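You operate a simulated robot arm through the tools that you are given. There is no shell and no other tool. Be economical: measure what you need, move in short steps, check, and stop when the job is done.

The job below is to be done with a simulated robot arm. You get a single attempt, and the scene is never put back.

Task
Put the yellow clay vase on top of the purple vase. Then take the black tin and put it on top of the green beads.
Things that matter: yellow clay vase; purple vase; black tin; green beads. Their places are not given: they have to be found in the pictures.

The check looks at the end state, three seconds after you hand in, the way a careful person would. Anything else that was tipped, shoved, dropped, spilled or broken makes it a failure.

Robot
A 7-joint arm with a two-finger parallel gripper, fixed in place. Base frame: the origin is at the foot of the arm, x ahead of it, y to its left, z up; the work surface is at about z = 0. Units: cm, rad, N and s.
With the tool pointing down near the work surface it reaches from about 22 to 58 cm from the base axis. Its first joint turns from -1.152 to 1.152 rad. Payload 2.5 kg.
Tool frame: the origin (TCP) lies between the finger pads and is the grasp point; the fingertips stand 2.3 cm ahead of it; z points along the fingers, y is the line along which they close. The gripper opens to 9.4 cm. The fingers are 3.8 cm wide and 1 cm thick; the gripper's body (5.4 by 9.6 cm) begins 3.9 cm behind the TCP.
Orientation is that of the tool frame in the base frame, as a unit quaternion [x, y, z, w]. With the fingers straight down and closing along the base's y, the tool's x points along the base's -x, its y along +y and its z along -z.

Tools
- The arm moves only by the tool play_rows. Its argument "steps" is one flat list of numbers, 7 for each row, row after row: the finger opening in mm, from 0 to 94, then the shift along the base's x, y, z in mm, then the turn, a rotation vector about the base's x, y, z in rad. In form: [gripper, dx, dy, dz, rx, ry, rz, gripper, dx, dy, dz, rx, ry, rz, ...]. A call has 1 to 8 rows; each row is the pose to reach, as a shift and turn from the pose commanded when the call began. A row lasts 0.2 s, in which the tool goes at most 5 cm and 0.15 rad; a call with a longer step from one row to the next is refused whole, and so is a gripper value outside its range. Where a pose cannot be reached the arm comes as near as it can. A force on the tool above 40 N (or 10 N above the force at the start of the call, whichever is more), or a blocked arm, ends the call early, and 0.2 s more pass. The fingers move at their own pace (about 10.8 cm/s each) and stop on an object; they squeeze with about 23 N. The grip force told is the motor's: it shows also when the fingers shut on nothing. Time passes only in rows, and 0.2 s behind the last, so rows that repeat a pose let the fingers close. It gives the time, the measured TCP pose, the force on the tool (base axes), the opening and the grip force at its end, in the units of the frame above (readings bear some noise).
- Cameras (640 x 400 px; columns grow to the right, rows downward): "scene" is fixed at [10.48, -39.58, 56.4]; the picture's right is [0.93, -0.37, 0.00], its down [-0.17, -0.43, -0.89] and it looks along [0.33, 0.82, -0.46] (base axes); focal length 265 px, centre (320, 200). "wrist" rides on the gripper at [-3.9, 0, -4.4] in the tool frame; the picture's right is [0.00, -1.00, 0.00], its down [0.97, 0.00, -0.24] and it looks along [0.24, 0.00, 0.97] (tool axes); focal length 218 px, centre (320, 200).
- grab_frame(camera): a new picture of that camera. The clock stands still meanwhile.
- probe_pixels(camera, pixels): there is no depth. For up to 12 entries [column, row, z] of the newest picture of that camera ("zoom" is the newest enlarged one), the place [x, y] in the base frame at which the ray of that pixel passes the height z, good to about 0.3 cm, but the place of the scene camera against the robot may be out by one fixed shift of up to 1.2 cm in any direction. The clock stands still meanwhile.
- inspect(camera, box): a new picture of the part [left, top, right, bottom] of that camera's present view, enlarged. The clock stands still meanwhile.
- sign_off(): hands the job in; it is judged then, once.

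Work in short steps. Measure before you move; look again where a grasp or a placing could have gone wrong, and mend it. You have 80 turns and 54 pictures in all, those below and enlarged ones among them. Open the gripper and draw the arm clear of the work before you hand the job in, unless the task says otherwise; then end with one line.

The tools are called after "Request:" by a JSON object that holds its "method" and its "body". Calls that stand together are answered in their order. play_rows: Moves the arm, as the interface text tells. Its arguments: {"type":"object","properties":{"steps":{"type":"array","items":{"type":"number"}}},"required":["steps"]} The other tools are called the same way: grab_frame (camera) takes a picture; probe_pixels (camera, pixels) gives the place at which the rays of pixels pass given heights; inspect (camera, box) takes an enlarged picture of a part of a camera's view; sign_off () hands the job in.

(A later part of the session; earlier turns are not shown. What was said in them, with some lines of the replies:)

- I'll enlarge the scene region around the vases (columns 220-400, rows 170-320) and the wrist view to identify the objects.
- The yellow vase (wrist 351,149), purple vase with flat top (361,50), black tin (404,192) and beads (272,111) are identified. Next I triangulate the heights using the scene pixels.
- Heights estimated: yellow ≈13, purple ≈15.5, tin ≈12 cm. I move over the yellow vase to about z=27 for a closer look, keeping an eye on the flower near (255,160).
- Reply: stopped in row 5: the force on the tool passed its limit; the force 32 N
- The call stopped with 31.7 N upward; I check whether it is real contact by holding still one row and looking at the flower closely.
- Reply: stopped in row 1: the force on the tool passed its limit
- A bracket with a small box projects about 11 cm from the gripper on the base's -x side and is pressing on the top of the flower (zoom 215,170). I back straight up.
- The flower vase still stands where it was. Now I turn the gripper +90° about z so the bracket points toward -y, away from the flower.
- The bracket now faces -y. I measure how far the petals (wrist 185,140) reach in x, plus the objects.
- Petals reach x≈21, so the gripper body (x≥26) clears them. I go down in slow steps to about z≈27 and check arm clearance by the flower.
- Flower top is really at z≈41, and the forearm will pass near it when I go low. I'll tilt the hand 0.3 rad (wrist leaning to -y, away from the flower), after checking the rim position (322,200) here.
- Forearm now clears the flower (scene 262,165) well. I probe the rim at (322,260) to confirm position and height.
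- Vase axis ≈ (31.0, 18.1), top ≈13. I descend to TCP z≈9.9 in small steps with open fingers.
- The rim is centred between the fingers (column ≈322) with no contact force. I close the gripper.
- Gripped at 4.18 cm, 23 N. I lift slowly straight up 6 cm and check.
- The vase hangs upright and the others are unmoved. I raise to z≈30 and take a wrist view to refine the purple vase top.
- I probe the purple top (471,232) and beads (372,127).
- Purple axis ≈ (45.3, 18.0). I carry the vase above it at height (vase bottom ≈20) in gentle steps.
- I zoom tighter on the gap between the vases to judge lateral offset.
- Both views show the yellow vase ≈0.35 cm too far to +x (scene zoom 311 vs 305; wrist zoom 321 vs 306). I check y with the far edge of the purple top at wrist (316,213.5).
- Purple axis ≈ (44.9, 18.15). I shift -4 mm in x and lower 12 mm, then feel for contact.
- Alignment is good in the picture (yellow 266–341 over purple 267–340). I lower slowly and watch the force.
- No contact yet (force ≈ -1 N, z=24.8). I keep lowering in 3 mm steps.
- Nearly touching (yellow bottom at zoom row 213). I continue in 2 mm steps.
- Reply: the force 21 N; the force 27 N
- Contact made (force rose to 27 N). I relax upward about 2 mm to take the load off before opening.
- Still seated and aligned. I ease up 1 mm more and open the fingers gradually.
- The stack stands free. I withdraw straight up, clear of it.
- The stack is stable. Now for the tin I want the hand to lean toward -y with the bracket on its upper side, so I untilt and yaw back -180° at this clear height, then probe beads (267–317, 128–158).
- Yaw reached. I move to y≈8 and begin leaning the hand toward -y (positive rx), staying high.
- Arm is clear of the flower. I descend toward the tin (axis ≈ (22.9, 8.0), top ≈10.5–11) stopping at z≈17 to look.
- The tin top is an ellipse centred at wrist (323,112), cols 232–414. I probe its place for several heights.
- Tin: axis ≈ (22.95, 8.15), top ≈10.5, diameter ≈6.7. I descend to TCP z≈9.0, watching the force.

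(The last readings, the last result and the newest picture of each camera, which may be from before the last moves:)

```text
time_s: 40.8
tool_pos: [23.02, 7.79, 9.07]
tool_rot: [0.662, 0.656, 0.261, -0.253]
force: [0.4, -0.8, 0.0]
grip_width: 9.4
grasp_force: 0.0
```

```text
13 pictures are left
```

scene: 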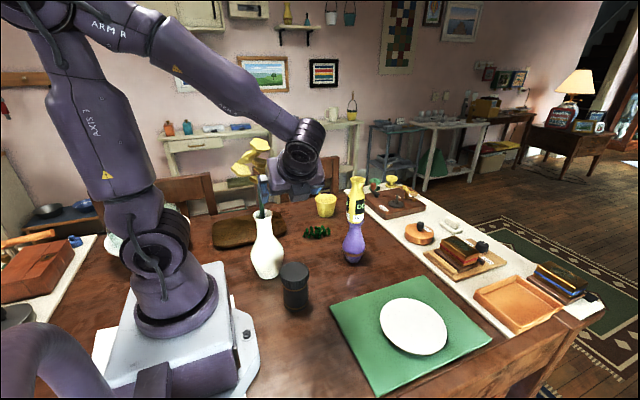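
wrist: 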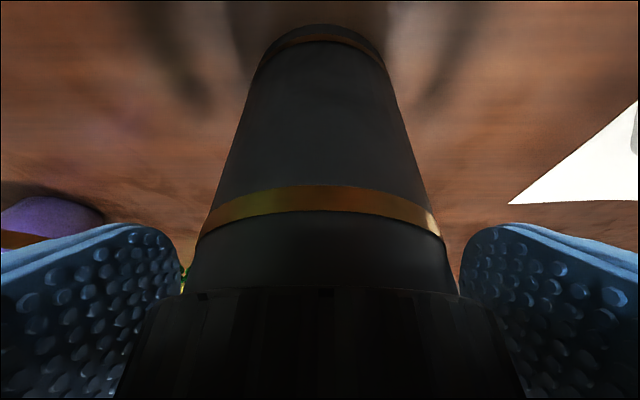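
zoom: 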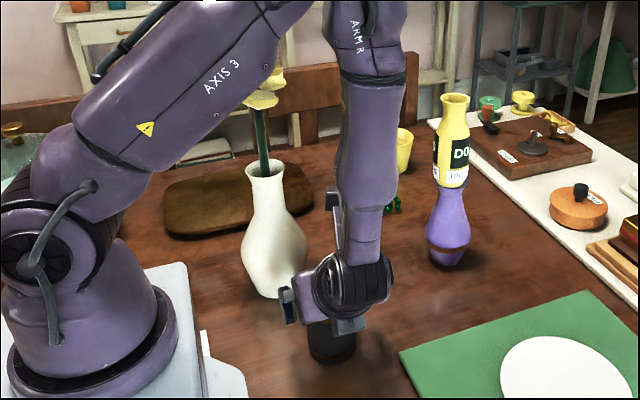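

The tin sits centred between the pads (columns 185–460, centre ≈322). I close on it.

Request:
{"method": "play_rows", "body": {"steps": [75, 0, 0, 0, 0, 0, 0, 60, 0, 0, 0, 0, 0, 0, 50, 0, 0, 0, 0, 0, 0, 45, 0, 0, 0, 0, 0, 0, 45, 0, 0, 0, 0, 0, 0]}}

Request:
{"method": "play_rows", "body": {"steps": [45, 0, 0, 3, 0, 0, 0, 45, 0, 0, 10, 0, 0, 0, 45, 0, 0, 20, 0, 0, 0, 45, 0, 0, 35, 0, 0, 0, 45, 0, 0, 50, 0, 0, 0, 45, 0, 0, 50, 0, 0, 0]}}

Request:
{"method": "inspect", "body": {"camera": "scene", "box": [200, 130, 380, 330]}}

```text
time_s: 42.0
tool_pos: [23.01, 7.79, 8.95]
tool_rot: [0.662, 0.657, 0.259, -0.253]
force: [-0.4, -0.2, 0.0]
grip_width: 6.99
grasp_force: 22.5
```

```text
time_s: 43.4
tool_pos: [22.98, 7.76, 14.01]
tool_rot: [0.662, 0.656, 0.261, -0.253]
force: [-0.1, 0.4, -1.3]
grip_width: 6.79
grasp_force: 22.9
```

```text
2.00 times, centred on (290, 230) of scene
```

zoom: 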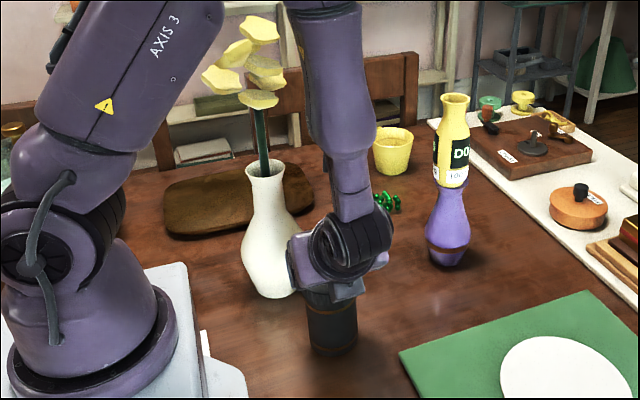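

The tin's bottom seems to have risen only slightly (row 360→352) and the width changed 6.99→6.79; I check for slip in the wrist view.

Request:
{"method": "grab_frame", "body": {"camera": "wrist"}}

```text
11 pictures are left
```

wrist: 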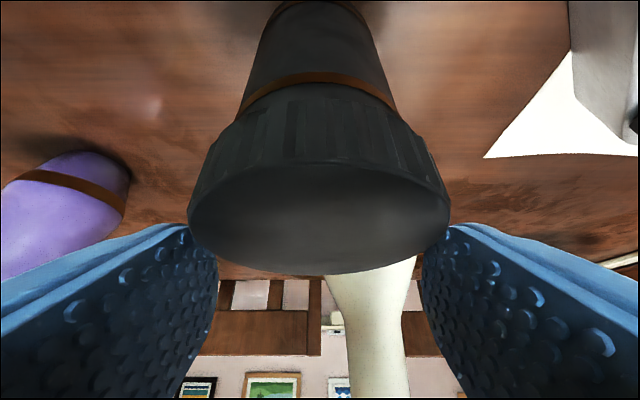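

The tin slipped to the fingertips: its lid top is now ≈2 cm below the TCP with the bottom about 1.5 cm above the table, still level. I'll set it down gently where it was and regrasp with the lid nearer the pad centre.

Request:
{"method": "play_rows", "body": {"steps": [45, 0, 0, -4, 0, 0, 0, 45, 0, 0, -8, 0, 0, 0, 45, 0, 0, -11, 0, 0, 0, 45, 0, 0, -11, 0, 0, 0]}}

Request:
{"method": "play_rows", "body": {"steps": [45, 0, 0, -2, 0, 0, 0, 45, 0, 0, -4, 0, 0, 0, 45, 0, 0, -4, 0, 0, 0]}}

```text
time_s: 44.4
tool_pos: [23.09, 7.83, 12.9]
tool_rot: [0.661, 0.656, 0.26, -0.253]
force: [-0.7, 0.2, -1.4]
grip_width: 6.81
grasp_force: 22.7
```

```text
time_s: 45.2
tool_pos: [22.99, 7.87, 12.56]
tool_rot: [0.661, 0.657, 0.261, -0.253]
force: [6.5, -1.3, 22.6]
grip_width: 6.82
grasp_force: 22.7
```

Tin is back on the table. I ease off, open, and look before regrasping with TCP around z=10.5 (lid over pad centre).

Request:
{"method": "play_rows", "body": {"steps": [45, 0, 0, 2, 0, 0, 0, 70, 0, 0, 2, 0, 0, 0, 94, 0, 0, 2, 0, 0, 0, 94, 0, 0, 2, 0, 0, 0]}}

Request:
{"method": "grab_frame", "body": {"camera": "wrist"}}

```text
time_s: 46.2
tool_pos: [22.81, 7.77, 12.64]
tool_rot: [0.662, 0.656, 0.26, -0.253]
force: [-0.3, 0.2, -0.5]
grip_width: 9.41
grasp_force: 0.1
```

```text
10 pictures are left
```

wrist: 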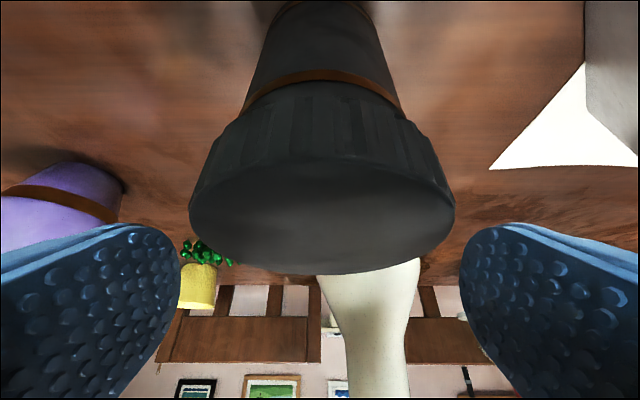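

Tin is upright and centred (col 322), axis ≈ (22.9, 8.35). I lower to TCP z≈10.5, shift +2 mm y, close with longer dwell.

Request:
{"method": "play_rows", "body": {"steps": [94, 1, 2, -8, 0, 0, 0, 94, 1, 3, -16, 0, 0, 0, 94, 1, 3, -21, 0, 0, 0, 94, 1, 3, -21, 0, 0, 0, 70, 1, 3, -21, 0, 0, 0, 50, 1, 3, -21, 0, 0, 0, 30, 1, 3, -21, 0, 0, 0, 30, 1, 3, -21, 0, 0, 0]}}

Request:
{"method": "play_rows", "body": {"steps": [30, 0, 0, 0, 0, 0, 0, 30, 0, 0, 0, 0, 0, 0, 30, 0, 0, 2, 0, 0, 0, 30, 0, 0, 5, 0, 0, 0, 30, 0, 0, 10, 0, 0, 0, 30, 0, 0, 15, 0, 0, 0, 30, 0, 0, 15, 0, 0, 0]}}

Request:
{"method": "grab_frame", "body": {"camera": "wrist"}}

```text
time_s: 48.0
tool_pos: [23.13, 8.16, 10.48]
tool_rot: [0.662, 0.656, 0.26, -0.252]
force: [0.9, 0.0, -0.4]
grip_width: 6.84
grasp_force: 23.1
```

```text
time_s: 49.6
tool_pos: [23.11, 8.18, 12.15]
tool_rot: [0.662, 0.657, 0.259, -0.253]
force: [0.1, 0.2, -1.5]
grip_width: 6.81
grasp_force: 23.0
```

```text
9 pictures are left
```

wrist: 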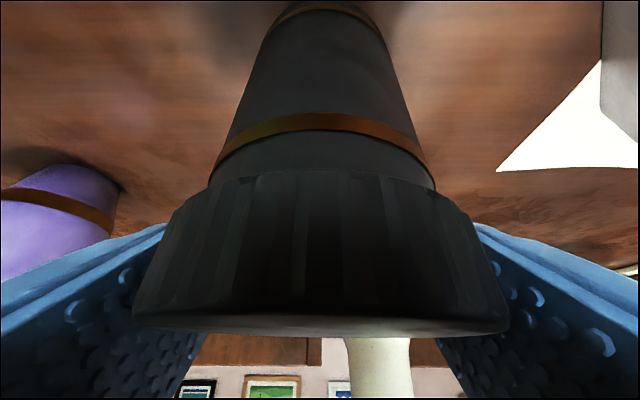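

Held now: lid top still ≈ at TCP level after a 1.6 cm lift, grip 6.81 cm/23 N. I lift straight up gently toward z≈36.

Request:
{"method": "play_rows", "body": {"steps": [30, 0, 0, 8, 0, 0, 0, 30, 0, 0, 23, 0, 0, 0, 30, 0, 0, 43, 0, 0, 0, 30, 0, 0, 65, 0, 0, 0, 30, 0, 0, 87, 0, 0, 0, 30, 0, 0, 107, 0, 0, 0, 30, 0, 0, 120, 0, 0, 0, 30, 0, 0, 125, 0, 0, 0]}}

Request:
{"method": "play_rows", "body": {"steps": [30, 5, 0, 15, 0, 0, 0, 30, 15, 0, 38, 0, 0, 0, 30, 28, 0, 60, 0, 0, 0, 30, 42, 0, 82, 0, 0, 0, 30, 56, 0, 104, 0, 0, 0, 30, 70, 0, 126, 0, 0, 0, 30, 78, 0, 140, 0, 0, 0, 30, 80, 0, 145, 0, 0, 0]}}

Request:
{"method": "grab_frame", "body": {"camera": "scene"}}

```text
time_s: 51.4
tool_pos: [23.05, 8.25, 24.7]
tool_rot: [0.662, 0.656, 0.26, -0.253]
force: [0.1, -0.1, -1.6]
grip_width: 6.81
grasp_force: 22.8
```

```text
time_s: 53.2
tool_pos: [31.05, 8.09, 39.14]
tool_rot: [0.663, 0.656, 0.259, -0.252]
force: [1.0, 0.6, -0.8]
grip_width: 6.81
grasp_force: 22.8
```

```text
8 pictures are left
```

scene: 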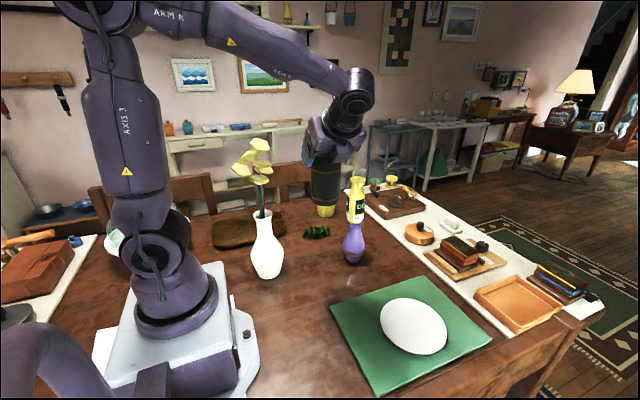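

Tin carried well. I now move over the beads with a -0.41 yaw, so the wrist passes between flower and stack, at height.

Request:
{"method": "play_rows", "body": {"steps": [30, 3, 12, 3, 0, 0, -0.02, 30, 10, 42, 8, 0, 0, -0.07, 30, 21, 76, 10, 0, 0, -0.13, 30, 32, 112, 10, 0, 0, -0.19, 30, 43, 148, 10, 0, 0, -0.25, 30, 54, 184, 10, 0, 0, -0.31, 30, 65, 218, 10, 0, 0, -0.37, 30, 73, 244, 10, 0, 0, -0.41]}}

Request:
{"method": "play_rows", "body": {"steps": [30, 4, 13, 0, 0, 0, 0, 30, 5, 17, -10, 0, 0, 0, 30, 5, 17, -30, 0, 0, 0, 30, 5, 17, -50, 0, 0, 0, 30, 5, 17, -60, 0, 0, 0, 30, 5, 17, -60, 0, 0, 0]}}

Request:
{"method": "grab_frame", "body": {"camera": "scene"}}

```text
time_s: 55.0
tool_pos: [38.52, 32.72, 40.37]
tool_rot: [0.782, 0.507, 0.306, -0.194]
force: [-0.2, 0.1, -1.0]
grip_width: 6.81
grasp_force: 23.0
```

```text
time_s: 56.4
tool_pos: [38.9, 34.14, 34.28]
tool_rot: [0.781, 0.508, 0.306, -0.196]
force: [0.6, -0.2, -2.1]
grip_width: 6.83
grasp_force: 23.2
```

```text
7 pictures are left
```

scene: 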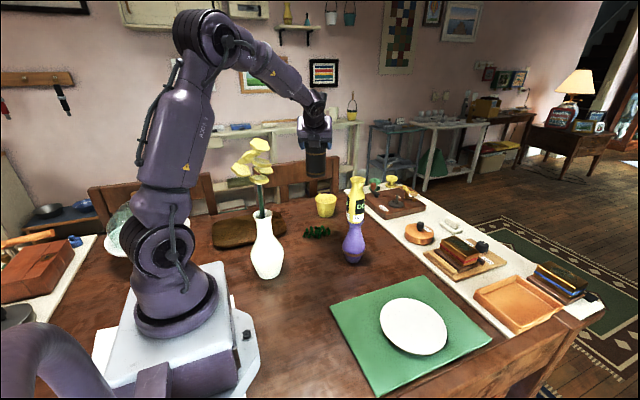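

Everything clear. I lower to TCP z≈17 (tin bottom ≈6.5) and check arm versus flower and stack.

Request:
{"method": "play_rows", "body": {"steps": [30, 0, 0, -15, 0, 0, 0, 30, 0, 0, -38, 0, 0, 0, 30, 0, 0, -60, 0, 0, 0, 30, 0, 0, -82, 0, 0, 0, 30, 0, 0, -100, 0, 0, 0, 30, 0, 0, -110, 0, 0, 0, 30, 0, 0, -110, 0, 0, 0]}}

Request:
{"method": "play_rows", "body": {"steps": [30, 0, 0, -15, 0, 0, 0, 30, 0, 0, -32, 0, 0, 0, 30, 0, 0, -48, 0, 0, 0, 30, 0, 0, -60, 0, 0, 0, 30, 0, 0, -60, 0, 0, 0]}}

Request:
{"method": "inspect", "body": {"camera": "scene", "box": [220, 110, 380, 280]}}

Request:
{"method": "grab_frame", "body": {"camera": "wrist"}}

```text
time_s: 58.0
tool_pos: [38.9, 34.29, 23.14]
tool_rot: [0.782, 0.508, 0.305, -0.194]
force: [0.3, 0.1, -1.9]
grip_width: 6.8
grasp_force: 23.2
```

```text
time_s: 59.2
tool_pos: [38.84, 34.32, 17.05]
tool_rot: [0.782, 0.507, 0.307, -0.194]
force: [0.6, -0.5, -2.0]
grip_width: 6.8
grasp_force: 22.5
```

```text
2.35 times, centred on (300, 195) of scene
```

zoom: 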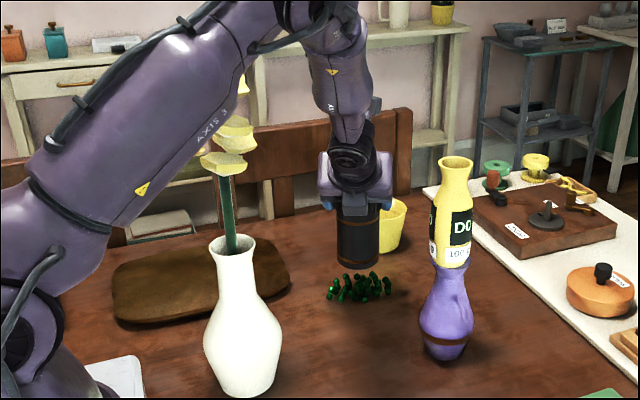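

```text
5 pictures are left
```

wrist: 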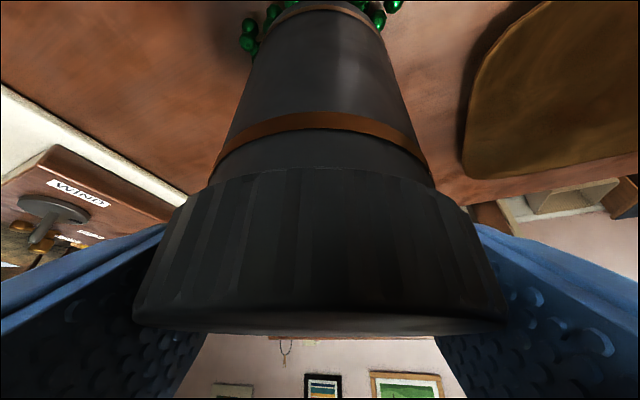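

Flower looks untouched, but the upper arm passes within a few cm of it; I yaw back +0.2 rad here to shift the arm away from the flower while keeping clear of the stack, then check.

Request:
{"method": "play_rows", "body": {"steps": [30, 0, 0, 0, 0, 0, 0.07, 30, 0, 0, 0, 0, 0, 0.14, 30, 0, 0, 0, 0, 0, 0.2, 30, 0, 0, 0, 0, 0, 0.2]}}

Request:
{"method": "play_rows", "body": {"steps": [30, 0, 0, -10, 0, 0, 0, 30, 0, 0, -20, 0, 0, 0, 30, 0, 0, -30, 0, 0, 0, 30, 0, 0, -35, 0, 0, 0, 30, 0, 0, -35, 0, 0, 0]}}

Request:
{"method": "inspect", "body": {"camera": "scene", "box": [220, 110, 380, 280]}}

```text
time_s: 60.2
tool_pos: [38.91, 34.39, 17.02]
tool_rot: [0.727, 0.583, 0.285, -0.224]
force: [-0.2, 0.3, -0.7]
grip_width: 6.8
grasp_force: 22.9
```

```text
time_s: 61.4
tool_pos: [38.81, 34.2, 13.55]
tool_rot: [0.726, 0.584, 0.285, -0.225]
force: [0.1, 1.2, 1.4]
grip_width: 6.81
grasp_force: 23.0
```

```text
2.35 times, centred on (300, 195) of scene
```

zoom: 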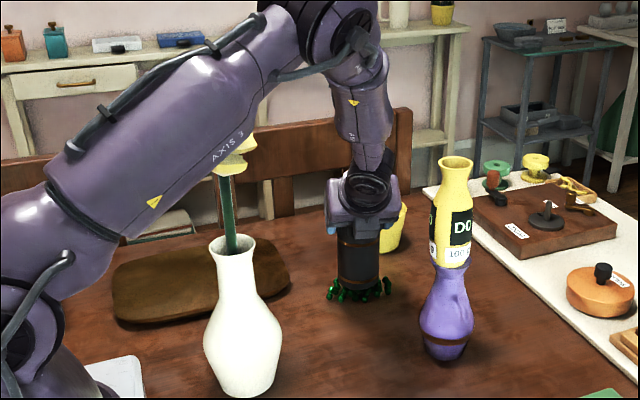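

Tin bottom is ≈3 cm up, right over the beads; stack and flower vase unmoved. I lower slowly, feeling for contact.

Request:
{"method": "play_rows", "body": {"steps": [30, 0, 0, -4, 0, 0, 0, 30, 0, 0, -8, 0, 0, 0, 30, 0, 0, -8, 0, 0, 0]}}

Request:
{"method": "play_rows", "body": {"steps": [30, 0, 0, -2, 0, 0, 0, 30, 0, 0, -4, 0, 0, 0, 30, 0, 0, -4, 0, 0, 0]}}

```text
time_s: 62.2
tool_pos: [38.83, 34.26, 12.9]
tool_rot: [0.726, 0.583, 0.286, -0.225]
force: [-1.8, 2.0, 22.5]
grip_width: 6.83
grasp_force: 23.0
```

```text
time_s: 63.0
tool_pos: [38.81, 34.26, 12.48]
tool_rot: [0.727, 0.583, 0.286, -0.223]
force: [-0.5, 1.2, 22.5]
grip_width: 6.8
grasp_force: 23.4
```

Contact came at z≈12.9 (beads ≈2.3 cm high). I relax 2 mm upward and look before releasing.

Request:
{"method": "play_rows", "body": {"steps": [30, 0, 0, 1, 0, 0, 0, 30, 0, 0, 2, 0, 0, 0, 30, 0, 0, 2, 0, 0, 0]}}

Request:
{"method": "inspect", "body": {"camera": "scene", "box": [270, 170, 370, 260]}}

```text
time_s: 63.8
tool_pos: [38.89, 34.21, 12.57]
tool_rot: [0.727, 0.584, 0.283, -0.224]
force: [0.8, 2.5, 7.9]
grip_width: 6.79
grasp_force: 23.0
```

```text
4.44 times, centred on (320, 215) of scene
```

zoom: 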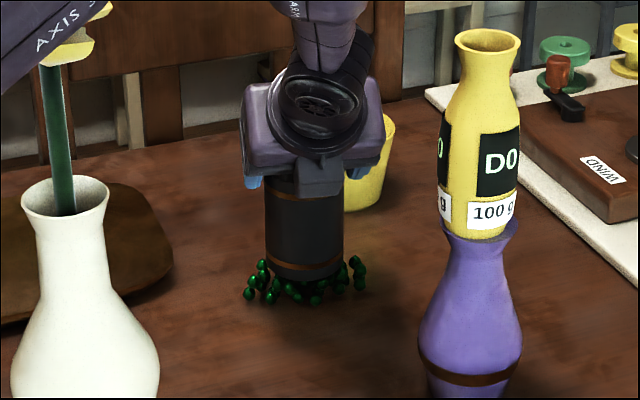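

The tin rests on the beads, upright. I ease up 1 mm and open gradually.

Request:
{"method": "play_rows", "body": {"steps": [30, 0, 0, 1, 0, 0, 0, 64, 0, 0, 1, 0, 0, 0, 70, 0, 0, 1, 0, 0, 0, 76, 0, 0, 1, 0, 0, 0, 85, 0, 0, 1, 0, 0, 0, 94, 0, 0, 1, 0, 0, 0, 94, 0, 0, 1, 0, 0, 0]}}

Request:
{"method": "play_rows", "body": {"steps": [94, 0, 0, 6, 0, 0, 0, 94, 0, 0, 16, 0, 0, 0, 94, 0, 0, 30, 0, 0, 0, 94, 0, 0, 45, 0, 0, 0, 94, 0, 0, 65, 0, 0, 0, 94, 0, 0, 90, 0, 0, 0, 94, 0, 0, 115, 0, 0, 0, 94, 0, 0, 130, 0, 0, 0]}}

Request:
{"method": "inspect", "body": {"camera": "scene", "box": [200, 110, 380, 290]}}

```text
time_s: 65.4
tool_pos: [39.0, 34.5, 12.72]
tool_rot: [0.727, 0.583, 0.284, -0.224]
force: [-0.5, 0.5, 0.7]
grip_width: 9.4
grasp_force: 0.2
```

```text
time_s: 67.2
tool_pos: [38.91, 34.27, 25.63]
tool_rot: [0.727, 0.583, 0.285, -0.224]
force: [1.3, 0.1, 0.0]
grip_width: 9.38
grasp_force: 0.0
```

```text
2.22 times, centred on (290, 200) of scene
```

zoom: 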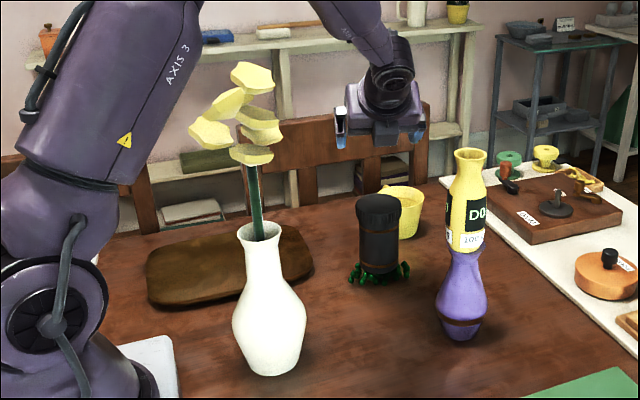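

Both stacks stand (tin upright on the beads at zoom 378,250; vases at 463,240) and the flower vase is unmoved. I raise the arm further clear and take a last look.

Request:
{"method": "play_rows", "body": {"steps": [94, 0, 0, 20, 0, 0, 0, 94, 0, 0, 45, 0, 0, 0, 94, 0, 0, 70, 0, 0, 0, 94, 0, 0, 95, 0, 0, 0, 94, 0, 0, 120, 0, 0, 0, 94, 0, 0, 140, 0, 0, 0, 94, 0, 0, 140, 0, 0, 0]}}

Request:
{"method": "grab_frame", "body": {"camera": "scene"}}

```text
time_s: 68.8
tool_pos: [38.85, 34.33, 39.7]
tool_rot: [0.728, 0.583, 0.285, -0.224]
force: [0.0, 0.2, 0.1]
grip_width: 9.35
grasp_force: 0.1
```

```text
1 pictures are left
```

scene: 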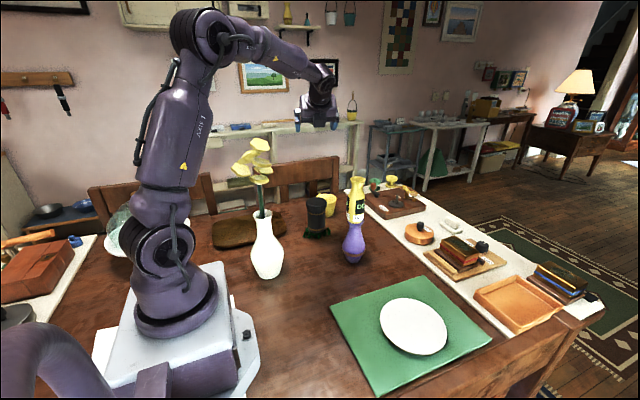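

The final picture shows both stacks standing (355,220 and 316,218), nothing else disturbed, gripper open and clear; I hand in.

Request:
{"method": "sign_off", "body": {}}

```text
The job is handed in.
```

The yellow clay vase is on top of the purple vase and the black tin is on top of the green beads; both were standing when I handed in. On the way, the gripper's bracket pressed on the flower once and the tin slipped in its first grasp; neither knocked anything over, and nothing else looked moved in the last picture.
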